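You operate a simulated robot arm through the tools that you are given. There is no shell and no other tool.

You run a simulated robot arm. Do the job below in one go: nothing can be reset, and whatever is moved stays where it is left.

TASK
Load the yellow post as the card says, lock its collar, free the bar.
Fine: the collar is tight before the latch lever is freed; the pointer rests in the green band.

The check looks at the end state, three seconds after you hand in, the way a careful person would. Anything else that was tipped, shoved, dropped, spilled or broken makes it a failure.

THE ROBOT
A 7-joint arm with a fingered hand, fixed in place. Base frame: the origin is on the floor under the middle of its stand, x ahead of it, y to its left, z up; the work surface is at about z = 0.74. Units: m, degrees, N and s.
With the tool pointing down near the work surface it reaches from about 0.2 to 0.8 m from the base axis. Its first joint turns from -166.0 to 166.0 degrees. Payload 4.9 kg.
Tool frame: the origin (TCP) lies between the finger pads and is the grasp point; the fingertips stand 0.032 m ahead of it; z points along the fingers, y is the line along which they close. The gripper opens to 0.192 m; its body begins 0.089 m behind the TCP. The gripper is a hand of 3 fingers: y runs from the thumb to the fingers, the wrist lies at [0, 0, -0.267] in the tool frame, and closing takes about 1.5 s.
Orientation is that of the tool frame in the base frame, as [roll, pitch, yaw] about the fixed x, y, z axes, in that order (R = Rz(yaw) Ry(pitch) Rx(roll)). With the fingers straight down and closing along the base's y, the tool's x points along the base's -x, its y along +y and its z along -z.

THE INTERFACE
- The arm moves only by the tool jog_arm. Its argument "motion" is a list of rows, each a list of 6 numbers: the shift along the tool's x, y, z in mm, then the turn, a rotation vector about the tool's x, y, z in degrees. In form: [[x, y, z, wx, wy, wz], ...]. A call has 1 to 20 rows; each row shifts and turns the commanded pose from where the row before left it, along the tool's axes as they then stand. "fingers" is the closure, from 0 (fully open) to 1 (shut), set as the call begins (left out, the last holds). Each row takes 0.2 s and may step no farther than 0.05 m and 8.6 degrees from the row before; otherwise, or with a gripper value out of range, the whole call is refused. A pose out of reach is approached as far as the arm can. The call stops where the force on the tool passes 40 N (or 10 N more than at its start, if that is more) or the arm is blocked; 0.2 s more then pass. The fingers move at their own pace (about 0.153 m/s each) and stop on an object; they squeeze with about 31 N. The grip force told is the motor's: it shows also when the fingers shut on nothing. Time passes only in rows, and 0.2 s behind the last, so rows that do not move let the fingers close. It gives the time, the measured TCP pose, the force on the tool (base axes), the opening and the grip force at its end, in the units of the frame above (readings bear some noise), with the torque about the TCP (base axes, N m) and any sound that the robot's microphone picked up.
- Cameras (640 x 400 px; columns grow to the right, rows downward): "scene" is fixed at [0.4, 0.6514, 1.555]; the picture's right is [-0.96, -0.29, 0.00], its down [-0.17, 0.56, -0.81] and it looks along [0.23, -0.78, -0.58] (base axes); focal length 344 px, centre (320, 200). "wrist" rides on the gripper at [0.08, -0.046, -0.113] in the tool frame; the picture's right is [0.50, 0.87, 0.00], its down [-0.67, 0.39, -0.63] and it looks along [-0.55, 0.32, 0.78] (tool axes); focal length 226 px, centre (320, 200). There is no depth. A picture from a camera that has moved, and an enlarged one, comes with that camera's place and axes in the base frame and with its lens.
- grab_frame(camera): a new picture of that camera. The clock stands still meanwhile.
- set_fingers(finger1, finger2, thumb_bend): sets how far each is bent, from 0 (flat) to 1 (curled in); at 0.3 the hand is open as for a grip, at 0.7 the pads meet at the TCP. One left out holds its place. A second passes; each finger stops where it meets its share of the squeeze, and holds until it gets a number again. A gripper value or a shape takes the hand back. It gives what a move gives, with no picture; readings hold the bend of each and the force on the fingers (four entries, about 0 where the hand has none), thumb and palm.
- grasp_type(shape): the hand has 3 fingers and takes this shape, open, in about a second: jaw (thumb against the fingers, like two jaws); tri (thumb and two fingers); tip (a fingertip pinch); poke (one finger out to press); point (the index stretched); flat (the hand flat); cup (the hand cupped); fist (a fist). The gripper value then closes the fingers along that shape, each until it touches; the sizes above hold for jaw. It gives what a move gives, with no picture.
- zoom(camera, box): a new picture of the part [left, top, right, bottom] of that camera's present view, enlarged. The clock stands still meanwhile.
- sign_off(): hands the job in; it is judged then, once.

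Nothing tells you positions but the pictures and the camera data. Unless the task says otherwise, let go and move clear before handing in.

The tools are called after "Emit:" as a command line: name --pt "numbers of a row" for each row, then --argument value for the rest, lists and objects as JSON in quotes. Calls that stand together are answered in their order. jog_arm: Moves the arm, as the interface text tells. Its arguments: {"type":"object","properties":{"motion":{"type":"array","items":{"type":"array","items":{"type":"number"}}},"fingers":{"type":"number"}},"required":["motion"]} The other tools are called the same way: grasp_type (shape) gives the hand a shape; set_fingers (finger1, finger2, thumb_bend) moves the fingers one by one; grab_frame (camera) takes a picture; zoom (camera, box) takes an enlarged picture of a part of a camera's view; sign_off () hands the job in.

At the start:

```text
time_s: 0.0
tool_pos: [0.6148, 0.0002, 1.1668]
orientation: [179.9, 0.0, 180.0]
force: [-0.3, 0.0, -0.6]
moment: [-0.02, -0.02, -0.02]
width: 0.1919
grip_force: 0.1
shape: jaw
bend: [0.3, 0.3, 0.3]
finger forces: [0.1, 0.0, 0.0, 0.0, 0.1, 0.0]
```

scene: 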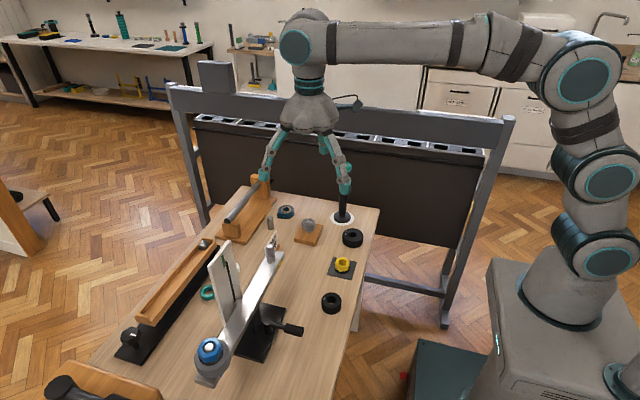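
wrist: 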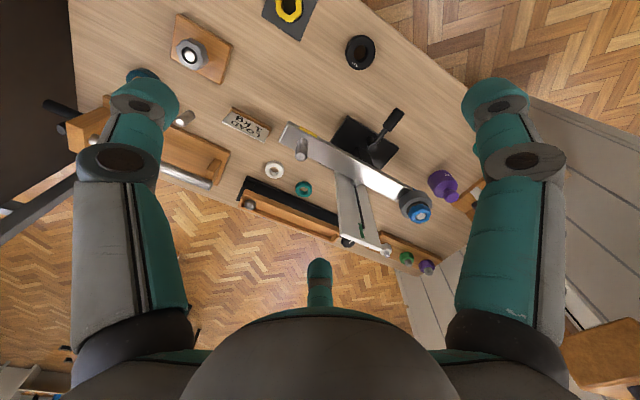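

I see a bench with a balance bar (post at one end, a blue-capped post at the other), rings, weights, a card and a latch lever. I'll zoom in to read the card and identify the parts before moving.

Emit:
zoom --camera "scene" --box '[180, 180, 400, 320]'

Emit:
zoom --camera "scene" --box '[80, 230, 320, 400]'

Emit:
zoom --camera "wrist" --box '[180, 80, 340, 200]'

Emit:
zoom --camera "wrist" --box '[270, 80, 480, 280]'

```text
2.86 times, centred on (290, 250) of scene
camera zoom: at [0.4, 0.6514, 1.555], right [-0.96, -0.29, 0.0], down [-0.17, 0.56, -0.81], along [0.23, -0.78, -0.58], focal length 982 px, centre (406, 57)
```

zoom: 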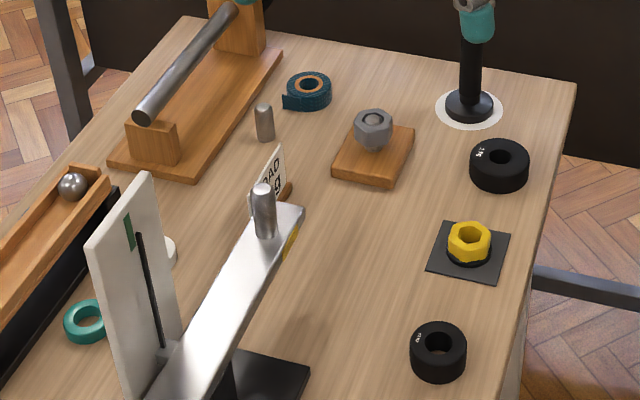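

```text
2.35 times, centred on (200, 315) of scene
camera zoom: at [0.4, 0.6514, 1.555], right [-0.96, -0.29, 0.0], down [-0.17, 0.56, -0.81], along [0.23, -0.78, -0.58], focal length 809 px, centre (602, -71)
```

zoom: 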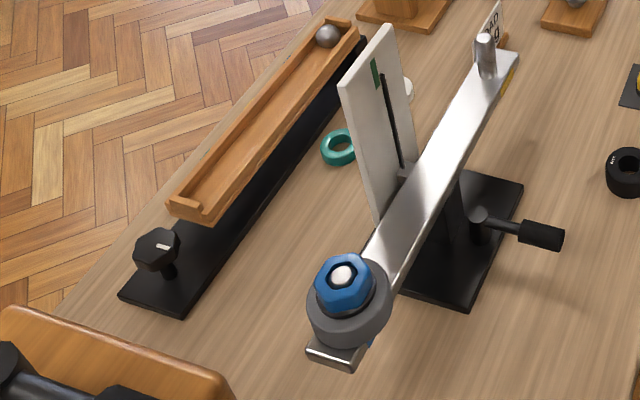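

```text
3.33 times, centred on (260, 140) of wrist
camera zoom: at [0.5354, -0.045, 1.2805], right [-0.5, 0.87, 0.0], down [0.67, 0.39, 0.63], along [0.55, 0.32, -0.78], focal length 754 px, centre (520, 400)
```

zoom: 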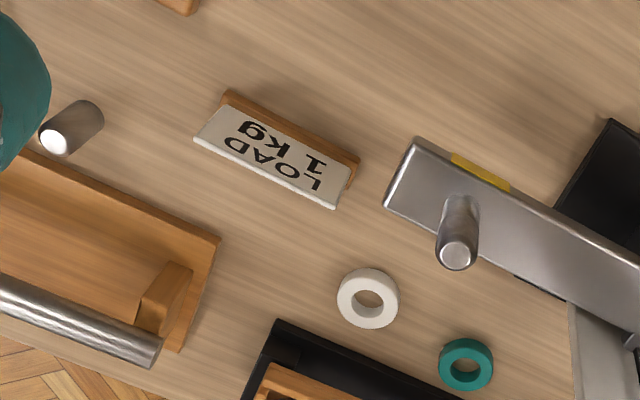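

```text
2.00 times, centred on (375, 180) of wrist
camera zoom: at [0.5354, -0.045, 1.2805], right [-0.5, 0.87, 0.0], down [0.67, 0.39, 0.63], along [0.55, 0.32, -0.78], focal length 452 px, centre (210, 240)
```

zoom: 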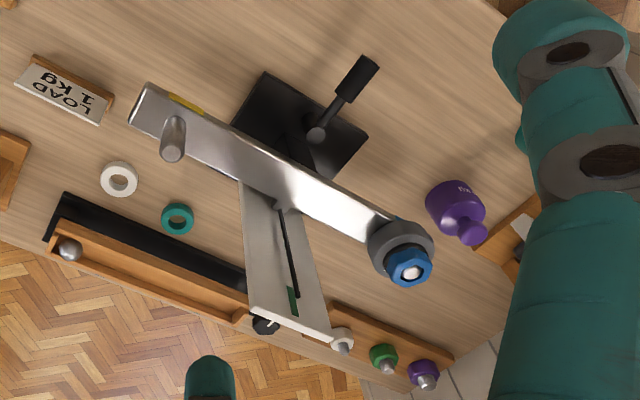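

The card reads "LOAD 1 kg"; the bare post has a yellow mark and the yellow collar lies on a dark pad. I'll read the two black ring weights and study the collar and latch more closely.

Emit:
zoom --camera "scene" --box '[310, 220, 374, 260]'

Emit:
zoom --camera "scene" --box '[300, 280, 364, 320]'

Emit:
zoom --camera "scene" --box '[310, 245, 374, 285]'

Emit:
zoom --camera "scene" --box '[180, 320, 260, 400]'

Emit:
zoom --camera "scene" --box '[230, 220, 310, 280]'

Emit:
zoom --camera "wrist" --box '[240, 0, 400, 100]'

Emit:
zoom --camera "wrist" --box '[320, 90, 480, 190]'

```text
10.00 times, centred on (342, 240) of scene
camera zoom: at [0.4, 0.6514, 1.555], right [-0.96, -0.29, 0.0], down [-0.17, 0.56, -0.81], along [0.23, -0.78, -0.58], focal length 3437 px, centre (100, -200)
```

zoom: 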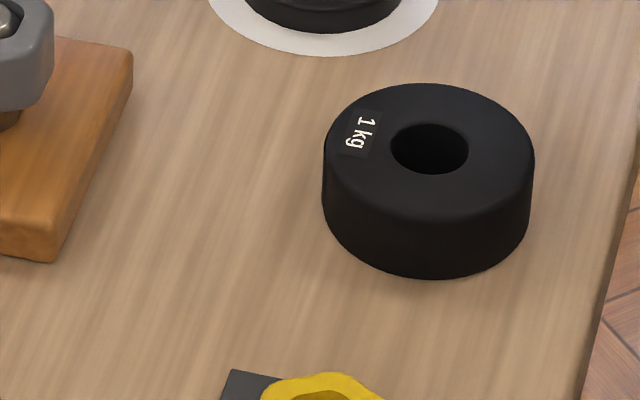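

```text
10.00 times, centred on (332, 300) of scene
camera zoom: at [0.4, 0.6514, 1.555], right [-0.96, -0.29, 0.0], down [-0.17, 0.56, -0.81], along [0.23, -0.78, -0.58], focal length 3437 px, centre (200, -800)
```

zoom: 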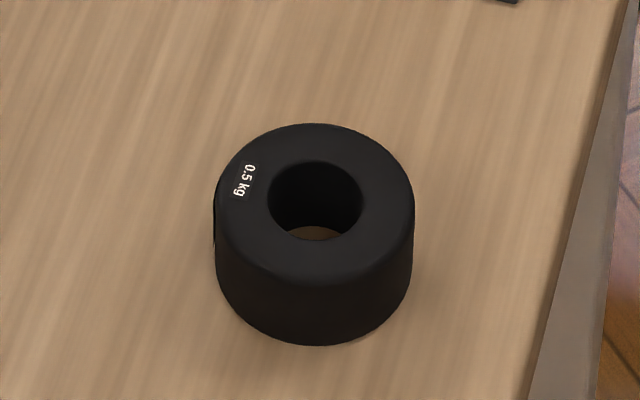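

```text
10.00 times, centred on (342, 265) of scene
camera zoom: at [0.4, 0.6514, 1.555], right [-0.96, -0.29, 0.0], down [-0.17, 0.56, -0.81], along [0.23, -0.78, -0.58], focal length 3437 px, centre (100, -450)
```

zoom: 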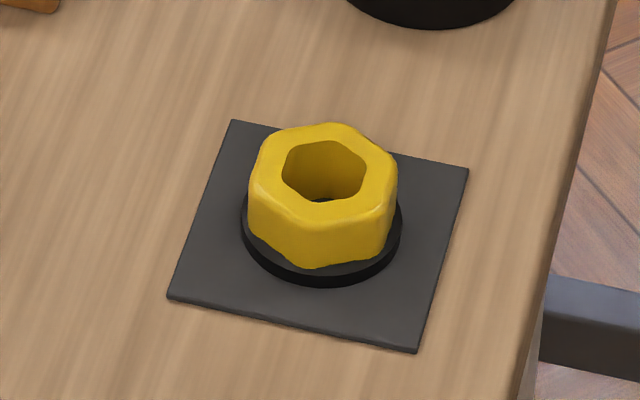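

```text
5.00 times, centred on (220, 360) of scene
camera zoom: at [0.4, 0.6514, 1.555], right [-0.96, -0.29, 0.0], down [-0.17, 0.56, -0.81], along [0.23, -0.78, -0.58], focal length 1718 px, centre (820, -600)
```

zoom: 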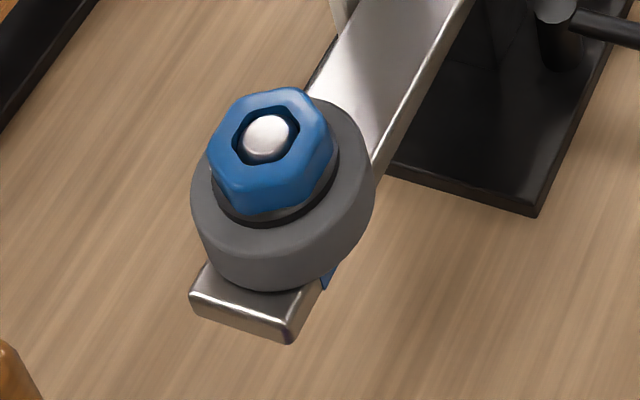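

```text
6.67 times, centred on (270, 250) of scene
camera zoom: at [0.4, 0.6514, 1.555], right [-0.96, -0.29, 0.0], down [-0.17, 0.56, -0.81], along [0.23, -0.78, -0.58], focal length 2291 px, centre (653, -133)
```

zoom: 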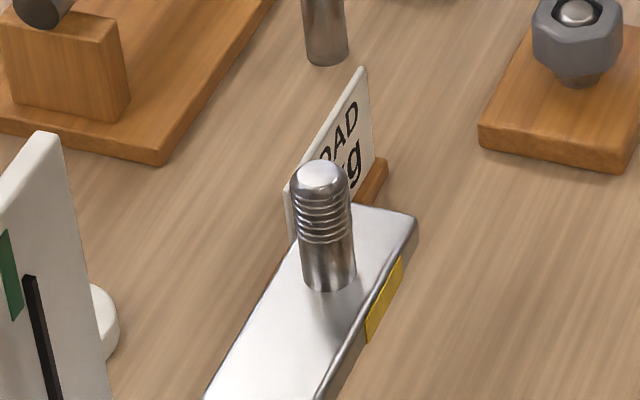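

```text
4.00 times, centred on (320, 50) of wrist
camera zoom: at [0.5354, -0.045, 1.2805], right [-0.5, 0.87, 0.0], down [0.67, 0.39, 0.63], along [0.55, 0.32, -0.78], focal length 904 px, centre (320, 800)
```

zoom: 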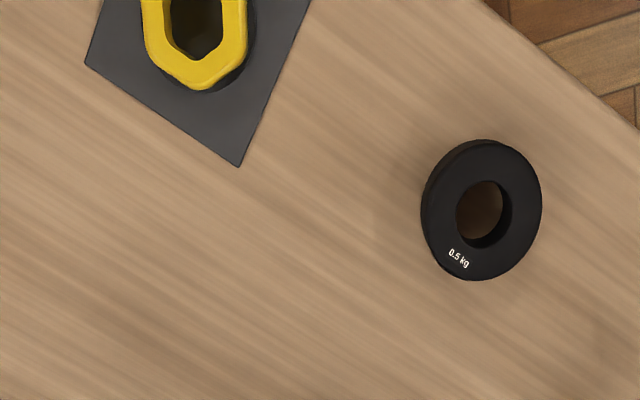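

```text
4.00 times, centred on (400, 140) of wrist
camera zoom: at [0.5354, -0.045, 1.2805], right [-0.5, 0.87, 0.0], down [0.67, 0.39, 0.63], along [0.55, 0.32, -0.78], focal length 904 px, centre (0, 440)
```

zoom: 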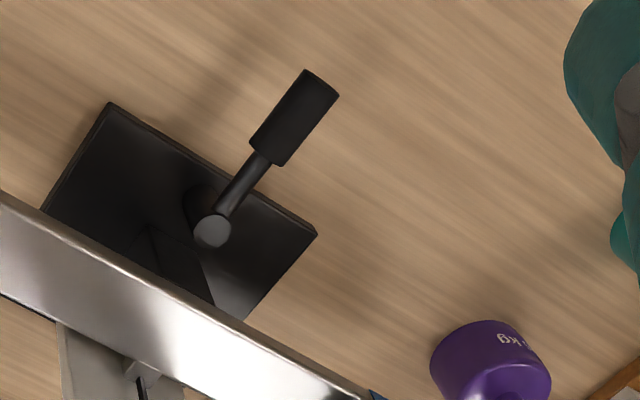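

The right weight is the 1 kg ring, at about (0.55, -0.24). The yellow post is at about (0.73, 0.03) with its top near z 0.90, and the lever grip is near (0.61, 0.18, 0.79). I'll move high toward the 1 kg ring and look again.

Emit:
jog_arm --pt "20 -40 0 0 0 0" --pt "20 -40 0 0 0 0" --pt "20 -40 0 0 0 0" --pt "8 -40 0 0 0 0" --pt "0 -40 20 0 0 0" --pt "0 0 40 0 0 0" --pt "0 0 0 0 0 0"

Emit:
grab_frame --camera "wrist"

Emit:
grab_frame --camera "scene"

```text
time_s: 1.6
tool_pos: [0.5456, -0.1992, 1.1064]
orientation: [-180.0, 0.0, 180.0]
force: [0.5, 0.5, -0.5]
moment: [-0.01, -0.02, 0.01]
width: 0.1919
grip_force: 0.1
shape: jaw
bend: [0.3, 0.3, 0.3]
finger forces: [0.0, 0.1, 0.0, 0.0, 0.0, 0.1]
```

```text
taken
camera wrist: at [0.4669, -0.2446, 1.2206], right [-0.5, 0.87, 0.0], down [0.67, 0.39, 0.63], along [0.55, 0.32, -0.78], focal length 226 px, centre (320, 200)
```

wrist: 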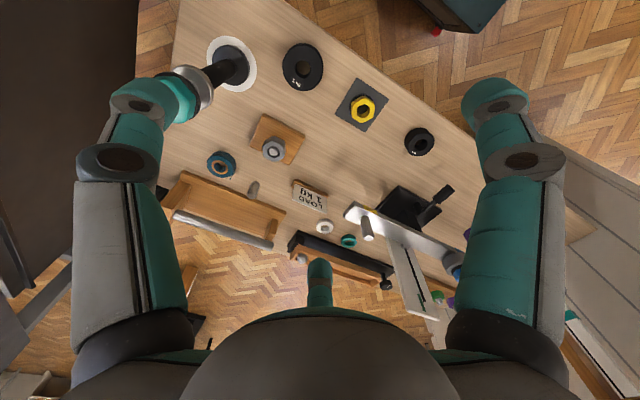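

```text
taken
```

scene: 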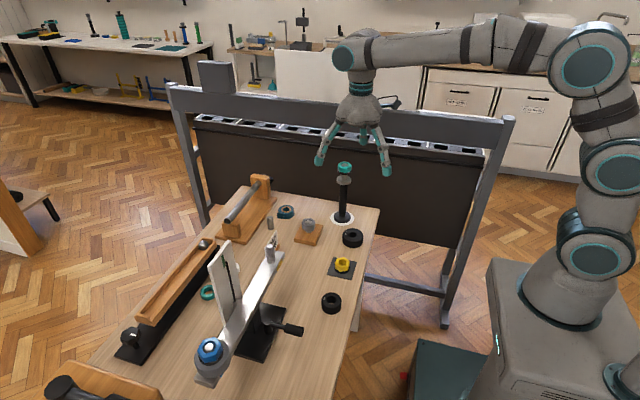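

Beside the 1 kg ring stands a tall pillar with a cup on top, at about (0.61, -0.355), which must not be touched. I'll turn the hand so the pillar sits between two fingers, narrow the opening, go above the ring and look.

Emit:
jog_arm --pt "0 -37 0 0 0 0" --pt "0 0 0 0 0 8" --pt "0 0 0 0 0 8" --pt "0 0 0 0 0 8" --pt "0 0 0 0 0 7" --pt "0 0 40 0 0 0" --pt "0 0 40 0 0 0" --pt "0 0 0 0 0 0" --fingers 0.35

Emit:
grab_frame --camera "wrist"

Emit:
zoom --camera "scene" --box '[260, 60, 460, 260]'

```text
time_s: 3.4
tool_pos: [0.5472, -0.2367, 1.0271]
orientation: [180.0, -0.1, 149.0]
force: [-0.2, -0.1, -0.5]
moment: [0.0, -0.01, 0.01]
width: 0.1253
grip_force: 0.0
shape: jaw
bend: [0.31, 0.31, 0.7]
finger forces: [0.1, 0.1, 0.1, 0.0, 0.1, 0.0]
```

```text
taken
camera wrist: at [0.4549, -0.2341, 1.1409], right [0.02, 1.0, 0.0], down [0.78, -0.01, 0.63], along [0.63, -0.01, -0.78], focal length 226 px, centre (320, 200)
```

wrist: 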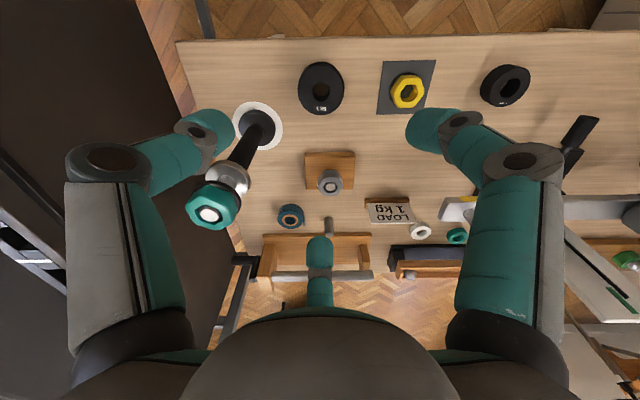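

```text
2.00 times, centred on (360, 160) of scene
camera zoom: at [0.4, 0.6514, 1.555], right [-0.96, -0.29, 0.0], down [-0.17, 0.56, -0.81], along [0.23, -0.78, -0.58], focal length 687 px, centre (240, 280)
```

zoom: 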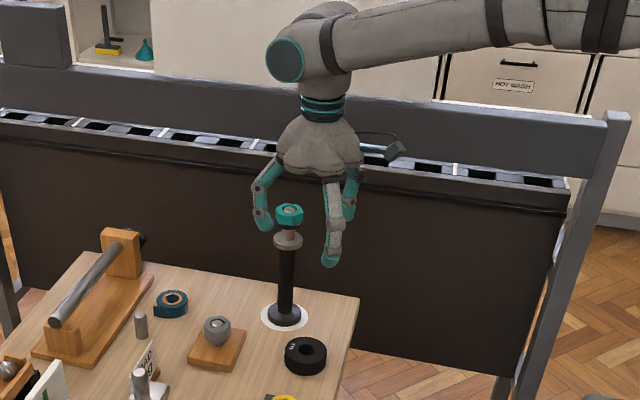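

The hand is centred over the 1 kg ring and the pillar stands off to the side, between the thumb and the far finger. I'll zoom in to check alignment before descending.

Emit:
zoom --camera "wrist" --box '[270, 50, 370, 130]'

Emit:
jog_arm --pt "0 0 0 0 0 0" --pt "0 0 0 0 0 0"

```text
5.00 times, centred on (320, 90) of wrist
camera zoom: at [0.4549, -0.2341, 1.1409], right [0.02, 1.0, 0.0], down [0.78, -0.01, 0.63], along [0.63, -0.01, -0.78], focal length 1130 px, centre (320, 750)
```

zoom: 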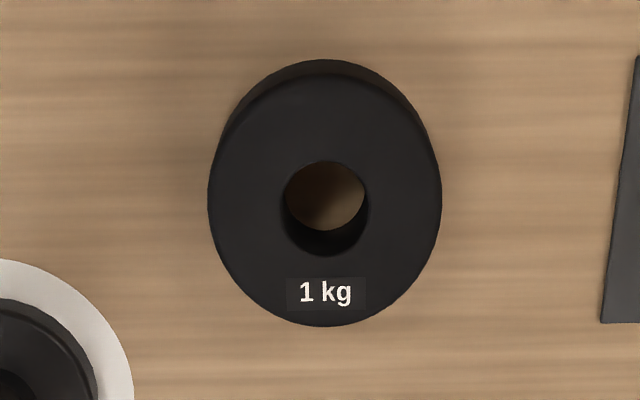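

```text
time_s: 4.0
tool_pos: [0.5464, -0.2367, 1.0266]
orientation: [-180.0, 0.1, 149.0]
force: [-0.3, 0.5, 0.8]
moment: [0.0, 0.01, 0.02]
width: 0.1252
grip_force: 0.1
shape: jaw
bend: [0.31, 0.31, 0.7]
finger forces: [0.0, 0.0, 0.0, 0.0, 0.1, 0.0]
```

The ring is 72 mm across, 25 mm tall with a 27 mm hole, centred at about (0.545, -0.234). I'll correct by a few mm and descend in steps to just above the grasp height.

Emit:
jog_arm --pt "3.1 1.3 20 0 0 0" --pt "0 0 40 0 0 0" --pt "0 0 40 0 0 0" --pt "0 0 40 0 0 0" --pt "0 0 40 0 0 0" --pt "0 0 30 0 0 0" --pt "0 0 15 0 0 0" --pt "0 0 0 0 0 0"

Emit:
grab_frame --camera "wrist"

Emit:
zoom --camera "scene" --box '[280, 100, 440, 260]'

```text
time_s: 5.8
tool_pos: [0.5444, -0.2332, 0.8008]
orientation: [-179.9, 0.0, 149.0]
force: [0.7, -0.7, -0.3]
moment: [0.02, 0.03, 0.01]
width: 0.1252
grip_force: 0.1
shape: jaw
bend: [0.31, 0.31, 0.7]
finger forces: [0.0, 0.0, 0.1, 0.0, 0.0, 0.1]
```

```text
taken
camera wrist: at [0.4526, -0.2315, 0.915], right [0.02, 1.0, 0.0], down [0.78, -0.01, 0.63], along [0.63, -0.01, -0.78], focal length 226 px, centre (320, 200)
```

wrist: 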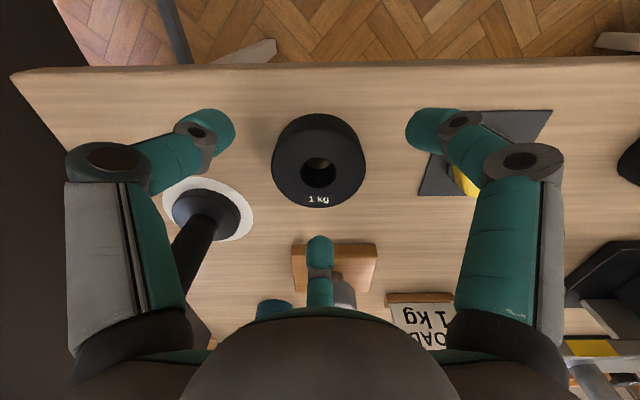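

```text
2.50 times, centred on (360, 180) of scene
camera zoom: at [0.4, 0.6514, 1.555], right [-0.96, -0.29, 0.0], down [-0.17, 0.56, -0.81], along [0.23, -0.78, -0.58], focal length 859 px, centre (220, 250)
```

zoom: 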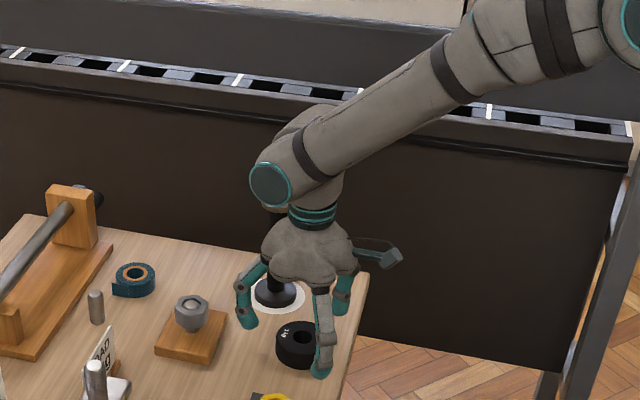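

The ring is centred between the three fingers and the pillar is well clear. I'll lower 21 mm and then close on the ring.

Emit:
jog_arm --pt "0 0 10 0 0 0" --pt "0 0 7 0 0 0" --pt "0 0 4 0 0 0" --pt "0 0 0 0 0 0"

Emit:
zoom --camera "scene" --box '[310, 180, 390, 260]'

```text
time_s: 6.8
tool_pos: [0.5452, -0.2342, 0.7812]
orientation: [-180.0, 0.0, 149.0]
force: [-0.2, -0.1, -0.3]
moment: [-0.03, 0.02, -0.01]
width: 0.1252
grip_force: 0.1
shape: jaw
bend: [0.31, 0.31, 0.7]
finger forces: [0.1, 0.0, 0.1, 0.1, 0.0, 0.0]
```

```text
5.00 times, centred on (350, 220) of scene
camera zoom: at [0.4, 0.6514, 1.555], right [-0.96, -0.29, 0.0], down [-0.17, 0.56, -0.81], along [0.23, -0.78, -0.58], focal length 1718 px, centre (170, 100)
```

zoom: 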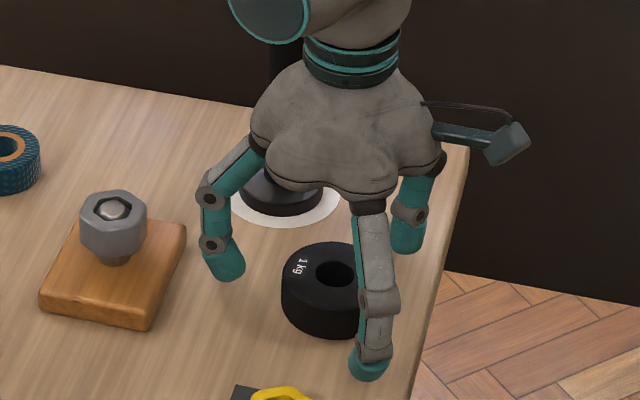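

All fingertips are just above the table around the ring. Closing now.

Emit:
jog_arm --pt "0 0 0 0 0 0" --pt "0 0 0 0 0 0" --pt "0 0 0 0 0 0" --pt "0 0 0 0 0 0" --pt "0 0 0 0 0 0" --pt "0 0 0 0 0 0" --pt "0 0 0 0 0 0" --pt "0 0 0 0 0 0" --fingers 1

Emit:
grab_frame --camera "wrist"

Emit:
zoom --camera "scene" --box '[310, 180, 390, 260]'

```text
time_s: 8.6
tool_pos: [0.5452, -0.2339, 0.7815]
orientation: [180.0, 0.0, 149.0]
force: [1.7, -0.3, -0.7]
moment: [-0.11, 0.0, 0.12]
width: 0.0636
grip_force: 30.8
shape: jaw
bend: [0.46, 0.46, 0.7]
finger forces: [27.1, 27.8, 0.0, 0.0, 28.2, 0.1]
```

```text
taken
camera wrist: at [0.4531, -0.2315, 0.8943], right [0.02, 1.0, 0.0], down [0.78, -0.01, 0.63], along [0.63, -0.01, -0.78], focal length 226 px, centre (320, 200)
```

wrist: 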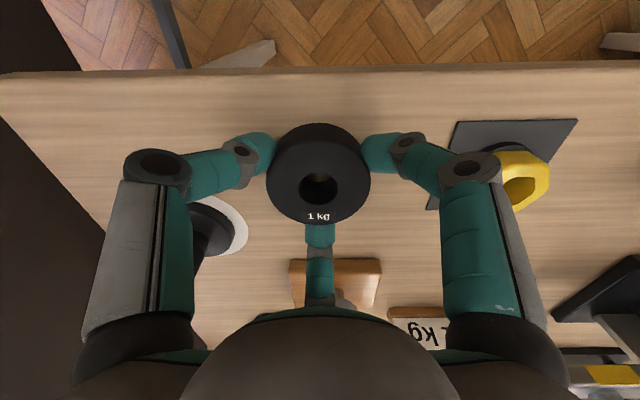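

```text
5.00 times, centred on (350, 220) of scene
camera zoom: at [0.4, 0.6514, 1.555], right [-0.96, -0.29, 0.0], down [-0.17, 0.56, -0.81], along [0.23, -0.78, -0.58], focal length 1718 px, centre (170, 100)
```

zoom: 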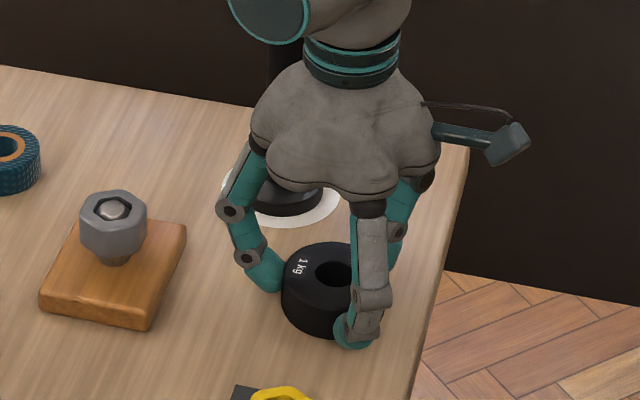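

The three fingers hold the ring firmly with about 28 N each. I'll lift it straight up past the pillar height.

Emit:
jog_arm --pt "0 0 -5 0 0 0" --pt "0 0 -15 0 0 0" --pt "0 0 -30 0 0 0" --pt "0 0 -30 0 0 0" --pt "0 0 -30 0 0 0" --pt "0 0 -30 0 0 0" --pt "0 0 -30 0 0 0" --pt "0 0 -20 0 0 0" --pt "0 0 -10 0 0 0" --pt "0 0 0 0 0 0"

Emit:
grab_frame --camera "wrist"

Emit:
grab_frame --camera "scene"

```text
time_s: 10.8
tool_pos: [0.5446, -0.2351, 0.981]
orientation: [-180.0, 0.1, 149.0]
force: [-1.1, -1.0, -10.1]
moment: [0.06, -0.03, 0.05]
width: 0.0638
grip_force: 31.0
shape: jaw
bend: [0.46, 0.46, 0.7]
finger forces: [27.4, 27.6, 0.0, 0.0, 27.5, 0.0]
```

```text
taken
camera wrist: at [0.4531, -0.2321, 1.0945], right [0.02, 1.0, 0.0], down [0.78, -0.01, 0.63], along [0.63, -0.01, -0.78], focal length 226 px, centre (320, 200)
```

wrist: 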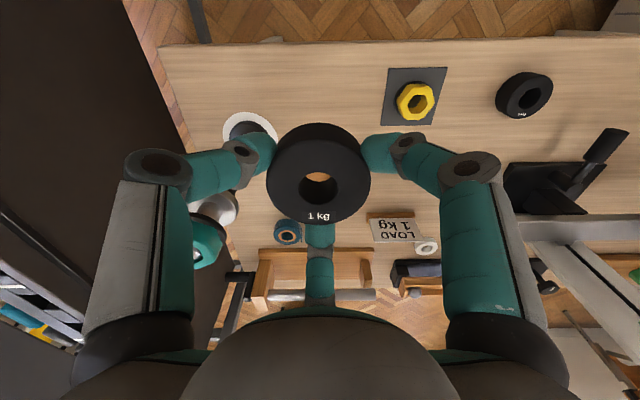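

```text
taken
```

scene: 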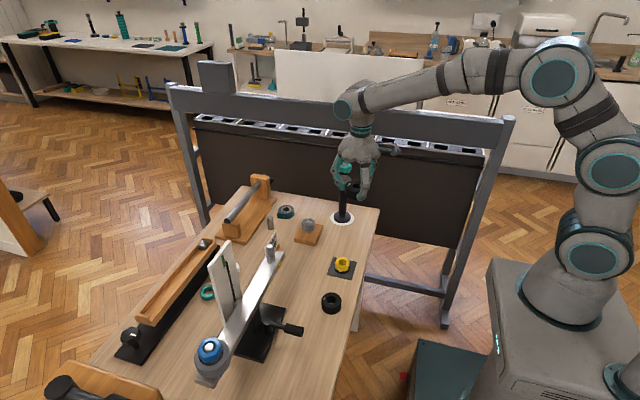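

The 1 kg ring hangs securely (about 10 N). I'll measure how it sits relative to the tool axis before carrying it.

Emit:
zoom --camera "wrist" --box '[240, 110, 400, 230]'

```text
3.33 times, centred on (320, 170) of wrist
camera zoom: at [0.4531, -0.2321, 1.0945], right [0.02, 1.0, 0.0], down [0.78, -0.01, 0.63], along [0.63, -0.01, -0.78], focal length 754 px, centre (320, 300)
```

zoom: 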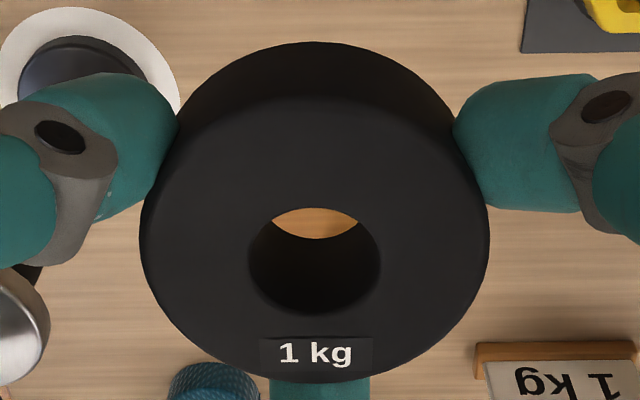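

The ring sits within about 2 mm of the tool axis. I'll carry it to a vantage point near (0.53, 0.13), from which the wrist camera can see the yellow post, to fix the post's position exactly.

Emit:
jog_arm --pt "10 15 0 0 0 0" --pt "21 32 0 0 0 0" --pt "21 32 0 0 0 0" --pt "21 32 0 0 0 0" --pt "21 32 0 0 0 0" --pt "21 32 0 0 0 0" --pt "21 32 0 0 0 0" --pt "21 32 0 0 0 0" --pt "21 32 0 0 0 0" --pt "16 25 0 0 0 0" --pt "9 12.5 0 0 0 0" --pt "0 0 10 0 0 0" --pt "0 0 10 0 0 0" --pt "0 0 0 0 0 0"

Emit:
grab_frame --camera "wrist"

Emit:
grab_frame --camera "scene"

```text
time_s: 13.8
tool_pos: [0.5309, 0.1356, 0.9599]
orientation: [180.0, 0.0, 149.0]
force: [0.2, 0.4, -9.8]
moment: [0.07, -0.01, -0.01]
width: 0.0634
grip_force: 30.8
shape: jaw
bend: [0.46, 0.47, 0.7]
finger forces: [28.0, 27.4, 0.0, 0.0, 27.8, 0.0]
```

```text
taken
camera wrist: at [0.4381, 0.1373, 1.0742], right [0.02, 1.0, 0.0], down [0.78, -0.01, 0.63], along [0.63, -0.01, -0.78], focal length 226 px, centre (320, 200)
```

wrist: 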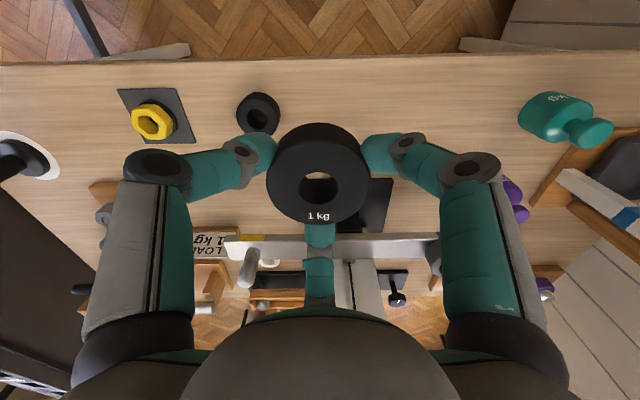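

```text
taken
```

scene: 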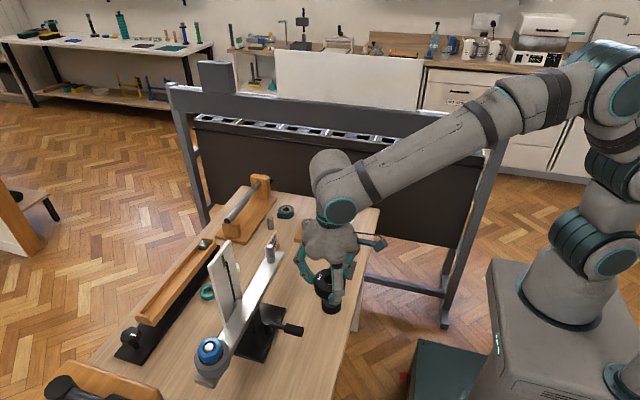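

Emit:
zoom --camera "wrist" --box '[200, 220, 300, 300]'

Emit:
zoom --camera "wrist" --box '[330, 160, 450, 320]'

Emit:
zoom --camera "scene" --box '[245, 220, 309, 270]'

```text
5.00 times, centred on (250, 260) of wrist
camera zoom: at [0.4381, 0.1373, 1.0742], right [0.02, 1.0, 0.0], down [0.78, -0.01, 0.63], along [0.63, -0.01, -0.78], focal length 1130 px, centre (670, -100)
```

zoom: 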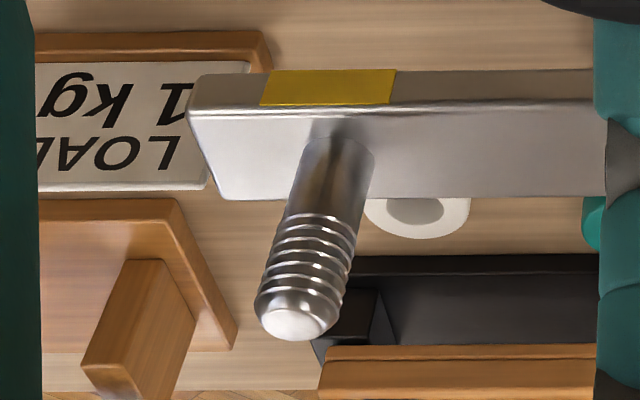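

```text
2.50 times, centred on (390, 240) of wrist
camera zoom: at [0.4381, 0.1373, 1.0742], right [0.02, 1.0, 0.0], down [0.78, -0.01, 0.63], along [0.63, -0.01, -0.78], focal length 565 px, centre (145, 100)
```

zoom: 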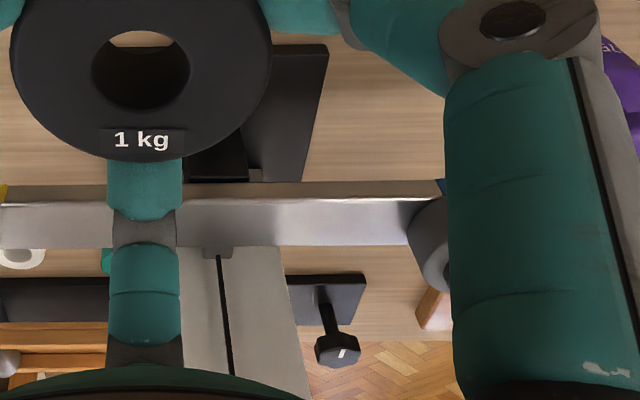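

```text
8.00 times, centred on (277, 245) of scene
camera zoom: at [0.4, 0.6514, 1.555], right [-0.96, -0.29, 0.0], down [-0.17, 0.56, -0.81], along [0.23, -0.78, -0.58], focal length 2750 px, centre (664, -160)
```

zoom: 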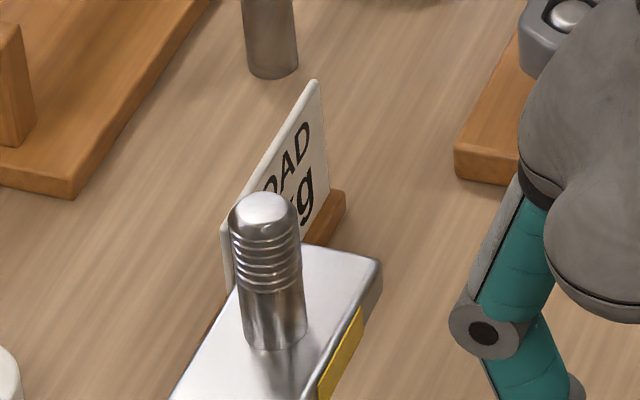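

The post axis is at about (0.731, 0.026), top near z 0.903, bar top near 0.84, roughly 24 mm thick against the 27 mm hole. I'll move the ring to just above the post and check alignment from both cameras.

Emit:
jog_arm --pt "-18.6 -31 0 0 0 0" --pt "-18.6 -31 0 0 0 0" --pt "-18.7 -31.1 0 0 0 0" --pt "-20 12 0 0 0 0" --pt "-28.4 17.1 0 0 0 0" --pt "-28.4 17.1 0 0 0 0" --pt "-28.4 17.1 0 0 0 0" --pt "-28.4 17.1 0 0 0 0" --pt "-22 13.2 0 0 0 0" --pt "-14.9 8.9 0 0 0 0" --pt "0 0 0 0 0 0" --pt "0 0 0 0 0 0"

Emit:
grab_frame --camera "wrist"

Emit:
zoom --camera "scene" --box '[220, 160, 340, 280]'

```text
time_s: 16.4
tool_pos: [0.7282, 0.0259, 0.9602]
orientation: [180.0, 0.1, 149.0]
force: [0.0, 0.6, -9.6]
moment: [0.01, 0.0, 0.01]
width: 0.0634
grip_force: 30.8
shape: jaw
bend: [0.46, 0.47, 0.7]
finger forces: [28.4, 28.0, 0.0, 0.1, 28.3, 0.0]
```

```text
taken
camera wrist: at [0.6363, 0.029, 1.075], right [0.02, 1.0, 0.0], down [0.78, -0.01, 0.63], along [0.63, -0.01, -0.78], focal length 226 px, centre (320, 200)
```

wrist: 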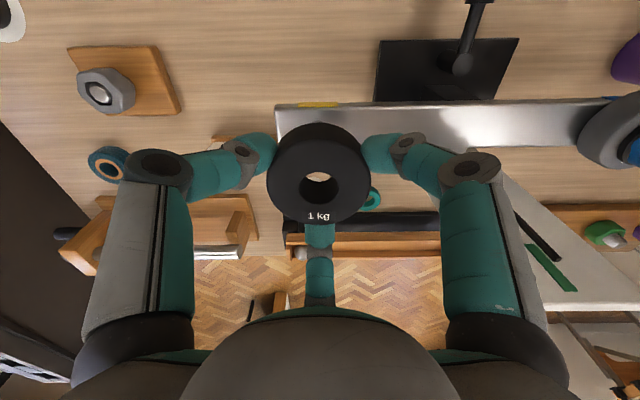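

```text
3.33 times, centred on (280, 220) of scene
camera zoom: at [0.4, 0.6514, 1.555], right [-0.96, -0.29, 0.0], down [-0.17, 0.56, -0.81], along [0.23, -0.78, -0.58], focal length 1146 px, centre (453, 133)
```

zoom: 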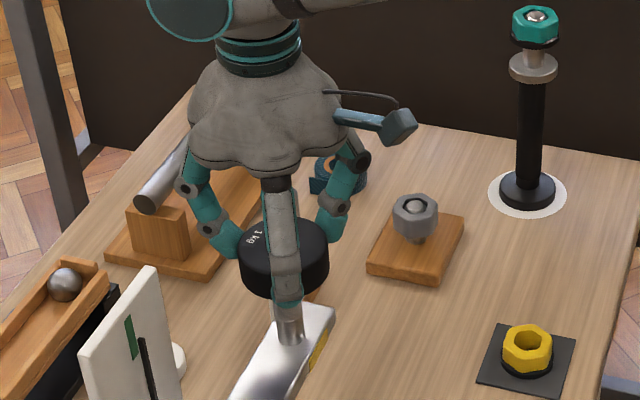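

Emit:
zoom --camera "wrist" --box '[280, 140, 360, 220]'

Emit:
zoom --camera "scene" --box '[265, 210, 325, 270]'

```text
5.00 times, centred on (320, 180) of wrist
camera zoom: at [0.6363, 0.029, 1.075], right [0.02, 1.0, 0.0], down [0.78, -0.01, 0.63], along [0.63, -0.01, -0.78], focal length 1130 px, centre (320, 300)
```

zoom: 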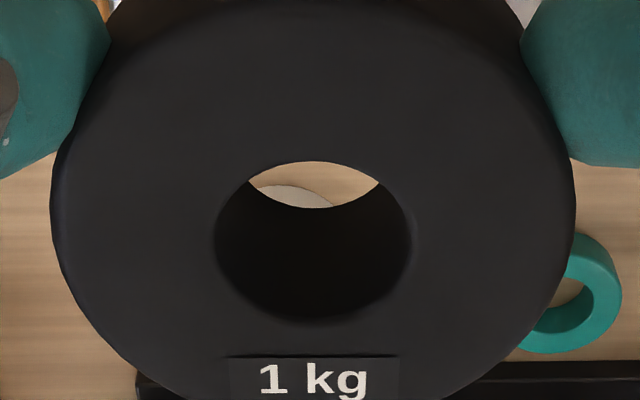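

```text
6.67 times, centred on (295, 240) of scene
camera zoom: at [0.4, 0.6514, 1.555], right [-0.96, -0.29, 0.0], down [-0.17, 0.56, -0.81], along [0.23, -0.78, -0.58], focal length 2291 px, centre (487, -67)
```

zoom: 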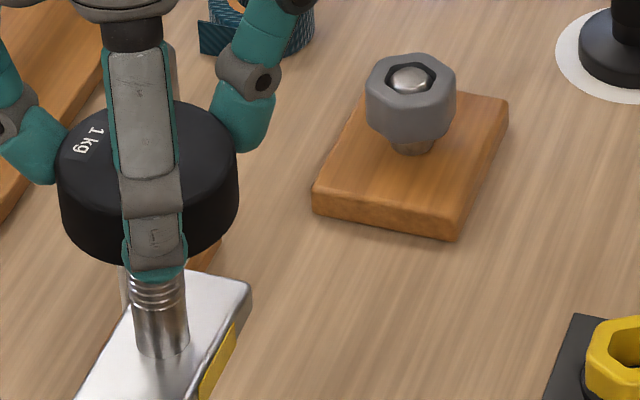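

From the scene camera the ring lines up with the post to within about half a millimetre sideways. I'll check the other direction using the yellow mark on the bar, which is centred on the post.

Emit:
zoom --camera "wrist" --box '[270, 80, 370, 140]'

```text
6.40 times, centred on (320, 110) of wrist
camera zoom: at [0.6363, 0.029, 1.075], right [0.02, 1.0, 0.0], down [0.78, -0.01, 0.63], along [0.63, -0.01, -0.78], focal length 1447 px, centre (320, 776)
```

zoom: 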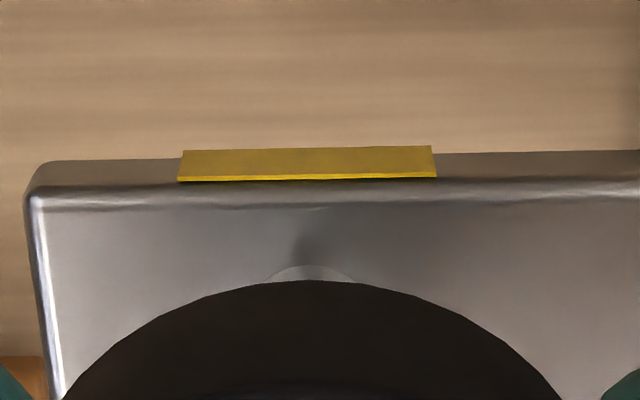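

Both cameras put the ring within about half a millimetre of the post axis. I'll lower it slowly over the post, watching the force.

Emit:
jog_arm --pt "0 0 5 0 0 0" --pt "0 0 5 0 0 0" --pt "0 0 5 0 0 0" --pt "0 0 4 0 0 0" --pt "0 0 4 0 0 0" --pt "0 0 4 0 0 0" --pt "0 0 4 0 0 0" --pt "0 0 0 0 0 0"

Emit:
zoom --camera "wrist" --box '[280, 140, 360, 220]'

Emit:
zoom --camera "scene" --box '[247, 210, 311, 270]'

```text
time_s: 18.2
tool_pos: [0.7293, 0.0261, 0.9282]
orientation: [180.0, 0.0, 149.0]
force: [0.3, 0.5, -9.2]
moment: [0.01, 0.0, -0.01]
width: 0.0632
grip_force: 31.4
shape: jaw
bend: [0.46, 0.47, 0.7]
finger forces: [28.4, 28.0, 0.0, 0.0, 28.2, 0.1]
```

```text
5.00 times, centred on (320, 180) of wrist
camera zoom: at [0.6367, 0.0286, 1.0428], right [0.02, 1.0, 0.0], down [0.78, -0.01, 0.63], along [0.63, -0.01, -0.78], focal length 1130 px, centre (320, 300)
```

zoom: 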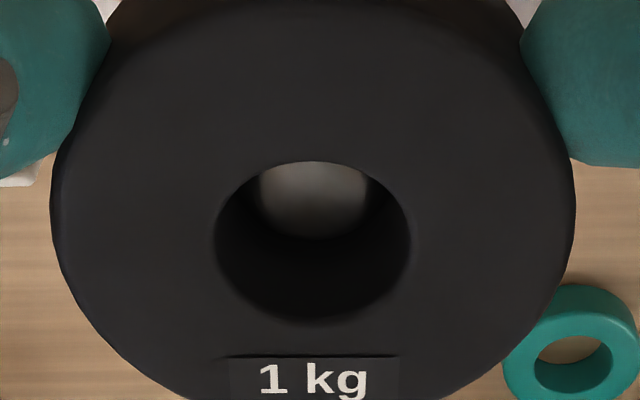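

```text
6.67 times, centred on (279, 240) of scene
camera zoom: at [0.4, 0.6514, 1.555], right [-0.96, -0.29, 0.0], down [-0.17, 0.56, -0.81], along [0.23, -0.78, -0.58], focal length 2291 px, centre (593, -67)
```

zoom: 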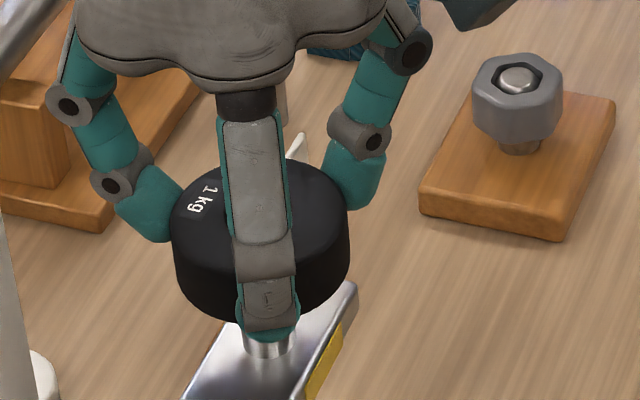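

The post tip is entering the hole cleanly with no contact force. I'll continue down.

Emit:
jog_arm --pt "0 0 5 0 0 0" --pt "0 0 5 0 0 0" --pt "0 0 5 0 0 0" --pt "0 0 5 0 0 0" --pt "0 0 5 0 0 0" --pt "0 0 5 0 0 0" --pt "0 0 4 0 0 0" --pt "0 0 0 0 0 0"

Emit:
zoom --camera "wrist" --box '[280, 140, 360, 220]'

Emit:
zoom --camera "scene" --box '[247, 210, 311, 270]'

```text
time_s: 20.0
tool_pos: [0.7296, 0.0255, 0.8943]
orientation: [180.0, 0.0, 148.9]
force: [-0.6, 0.8, -9.6]
moment: [0.02, -0.03, 0.02]
width: 0.0637
grip_force: 31.5
shape: jaw
bend: [0.46, 0.47, 0.7]
finger forces: [28.4, 27.9, 0.1, 0.1, 28.4, 0.1]
```

```text
5.00 times, centred on (320, 180) of wrist
camera zoom: at [0.6368, 0.0286, 1.0085], right [0.02, 1.0, 0.0], down [0.78, -0.01, 0.63], along [0.63, -0.01, -0.78], focal length 1130 px, centre (320, 300)
```

zoom: 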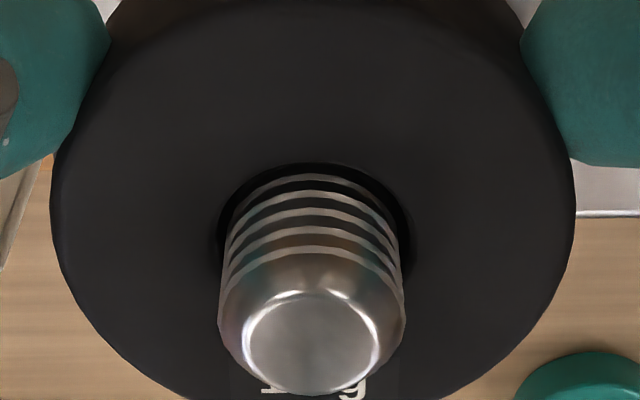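

```text
6.67 times, centred on (279, 240) of scene
camera zoom: at [0.4, 0.6514, 1.555], right [-0.96, -0.29, 0.0], down [-0.17, 0.56, -0.81], along [0.23, -0.78, -0.58], focal length 2291 px, centre (593, -67)
```

zoom: 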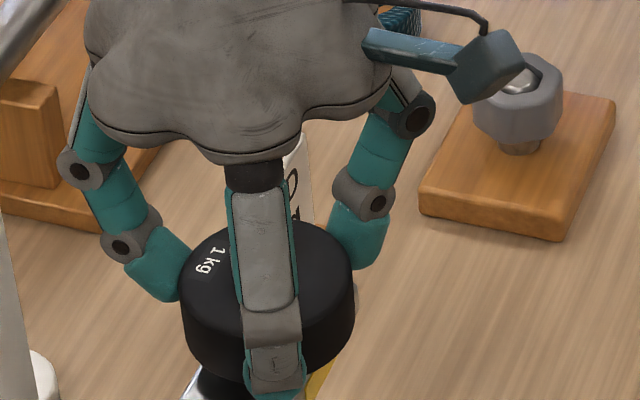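

The threaded post is through the ring with no rubbing. I'll lower in 2 mm steps until the bar takes the weight.

Emit:
jog_arm --pt "0 0 3 0 0 0" --pt "0 0 3 0 0 0" --pt "0 0 2 0 0 0" --pt "0 0 2 0 0 0" --pt "0 0 1 0 0 0" --pt "0 0 0 0 0 0"

```text
time_s: 21.4
tool_pos: [0.7298, 0.0256, 0.886]
orientation: [180.0, 0.1, 149.0]
force: [-1.4, 0.9, -5.4]
moment: [-0.09, 0.09, -0.07]
width: 0.0634
grip_force: 31.1
shape: jaw
bend: [0.46, 0.47, 0.7]
finger forces: [28.7, 28.0, 0.0, 0.0, 28.7, 0.1]
```

The force dropped to -5 N, so something is starting to carry the weight. I'll look before going on.

Emit:
zoom --camera "scene" --box '[247, 220, 311, 280]'

Emit:
zoom --camera "wrist" --box '[260, 110, 380, 230]'

Emit:
jog_arm --pt "0 0 0 0 0 0" --pt "0 0 0 0 0 0"

```text
6.67 times, centred on (279, 250) of scene
camera zoom: at [0.4, 0.6514, 1.555], right [-0.96, -0.29, 0.0], down [-0.17, 0.56, -0.81], along [0.23, -0.78, -0.58], focal length 2291 px, centre (593, -133)
```

zoom: 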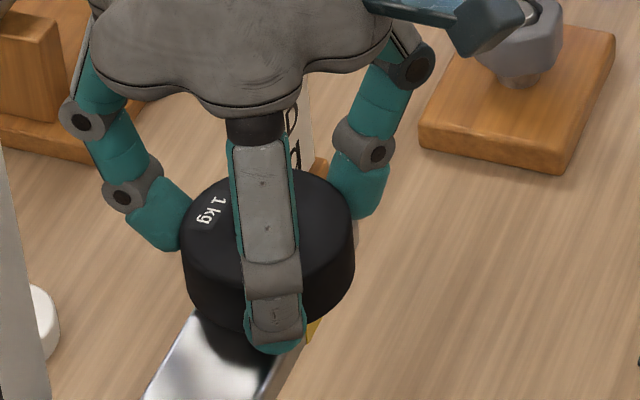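

```text
3.33 times, centred on (320, 170) of wrist
camera zoom: at [0.6372, 0.0287, 0.9987], right [0.02, 1.0, 0.0], down [0.78, -0.01, 0.63], along [0.63, -0.01, -0.78], focal length 754 px, centre (320, 300)
```

zoom: 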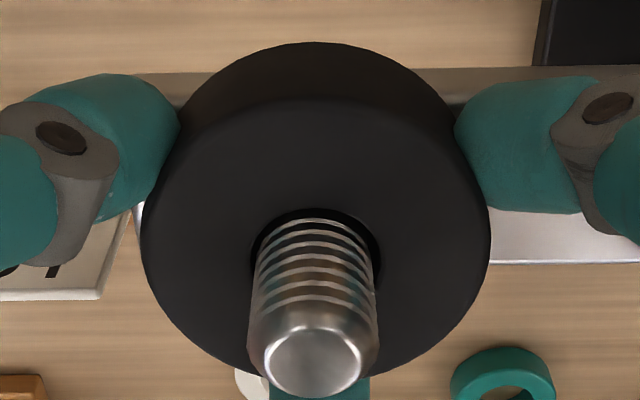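

```text
time_s: 22.0
tool_pos: [0.7289, 0.027, 0.8842]
orientation: [-179.9, 0.1, 149.0]
force: [-0.6, -0.1, -4.0]
moment: [-0.1, 0.1, -0.01]
width: 0.0637
grip_force: 31.3
shape: jaw
bend: [0.46, 0.47, 0.7]
finger forces: [28.9, 28.4, 0.0, 0.1, 28.7, 0.1]
```

Contact appears to be the ring meeting the bar. I'll press down another 1-2 mm to make sure it seats.

Emit:
jog_arm --pt "0 0 0.7 0 0 0" --pt "0 0 0.7 0 0 0" --pt "0 0 0 0 0 0"

```text
time_s: 22.8
tool_pos: [0.7291, 0.0265, 0.8834]
orientation: [-180.0, 0.0, 149.0]
force: [-3.3, 0.8, 1.6]
moment: [-0.05, 0.14, -0.04]
width: 0.0635
grip_force: 31.3
shape: jaw
bend: [0.46, 0.47, 0.7]
finger forces: [29.6, 27.5, 0.1, 0.0, 29.4, 0.0]
```

The bar now carries the full weight (force near zero, slightly pushing). I'll open the fingers partway and look.

Emit:
jog_arm --pt "0 0 0 0 0 0" --pt "0 0 0 0 0 0" --pt "0 0 0 0 0 0" --pt "0 0 0 0 0 0" --pt "0 0 0 0 0 0" --fingers 0.4

Emit:
grab_frame --camera "wrist"

Emit:
zoom --camera "scene" --box '[217, 190, 341, 310]'

```text
time_s: 24.0
tool_pos: [0.7278, 0.0269, 0.8832]
orientation: [-180.0, 0.0, 149.0]
force: [0.2, -0.1, 0.0]
moment: [-0.01, -0.02, -0.01]
width: 0.1147
grip_force: 0.1
shape: jaw
bend: [0.32, 0.32, 0.7]
finger forces: [0.1, 0.0, 0.1, 0.0, 0.0, 0.0]
```

```text
taken
camera wrist: at [0.6373, 0.0285, 0.9973], right [0.02, 1.0, 0.0], down [0.78, -0.01, 0.63], along [0.63, -0.01, -0.78], focal length 226 px, centre (320, 200)
```

wrist: 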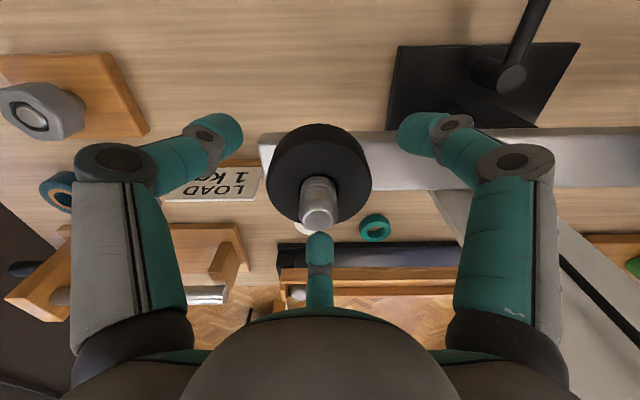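

```text
3.33 times, centred on (279, 250) of scene
camera zoom: at [0.4, 0.6514, 1.555], right [-0.96, -0.29, 0.0], down [-0.17, 0.56, -0.81], along [0.23, -0.78, -0.58], focal length 1146 px, centre (457, 33)
```

zoom: 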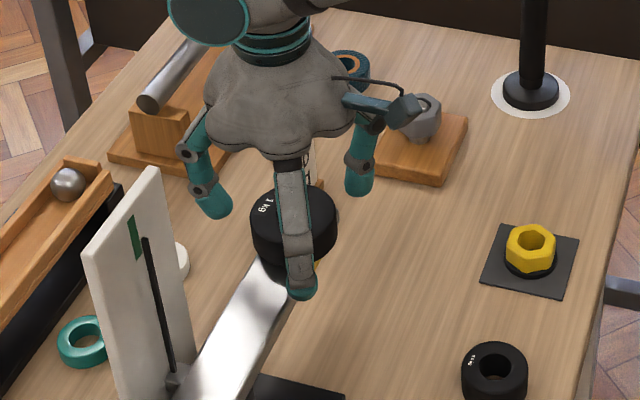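

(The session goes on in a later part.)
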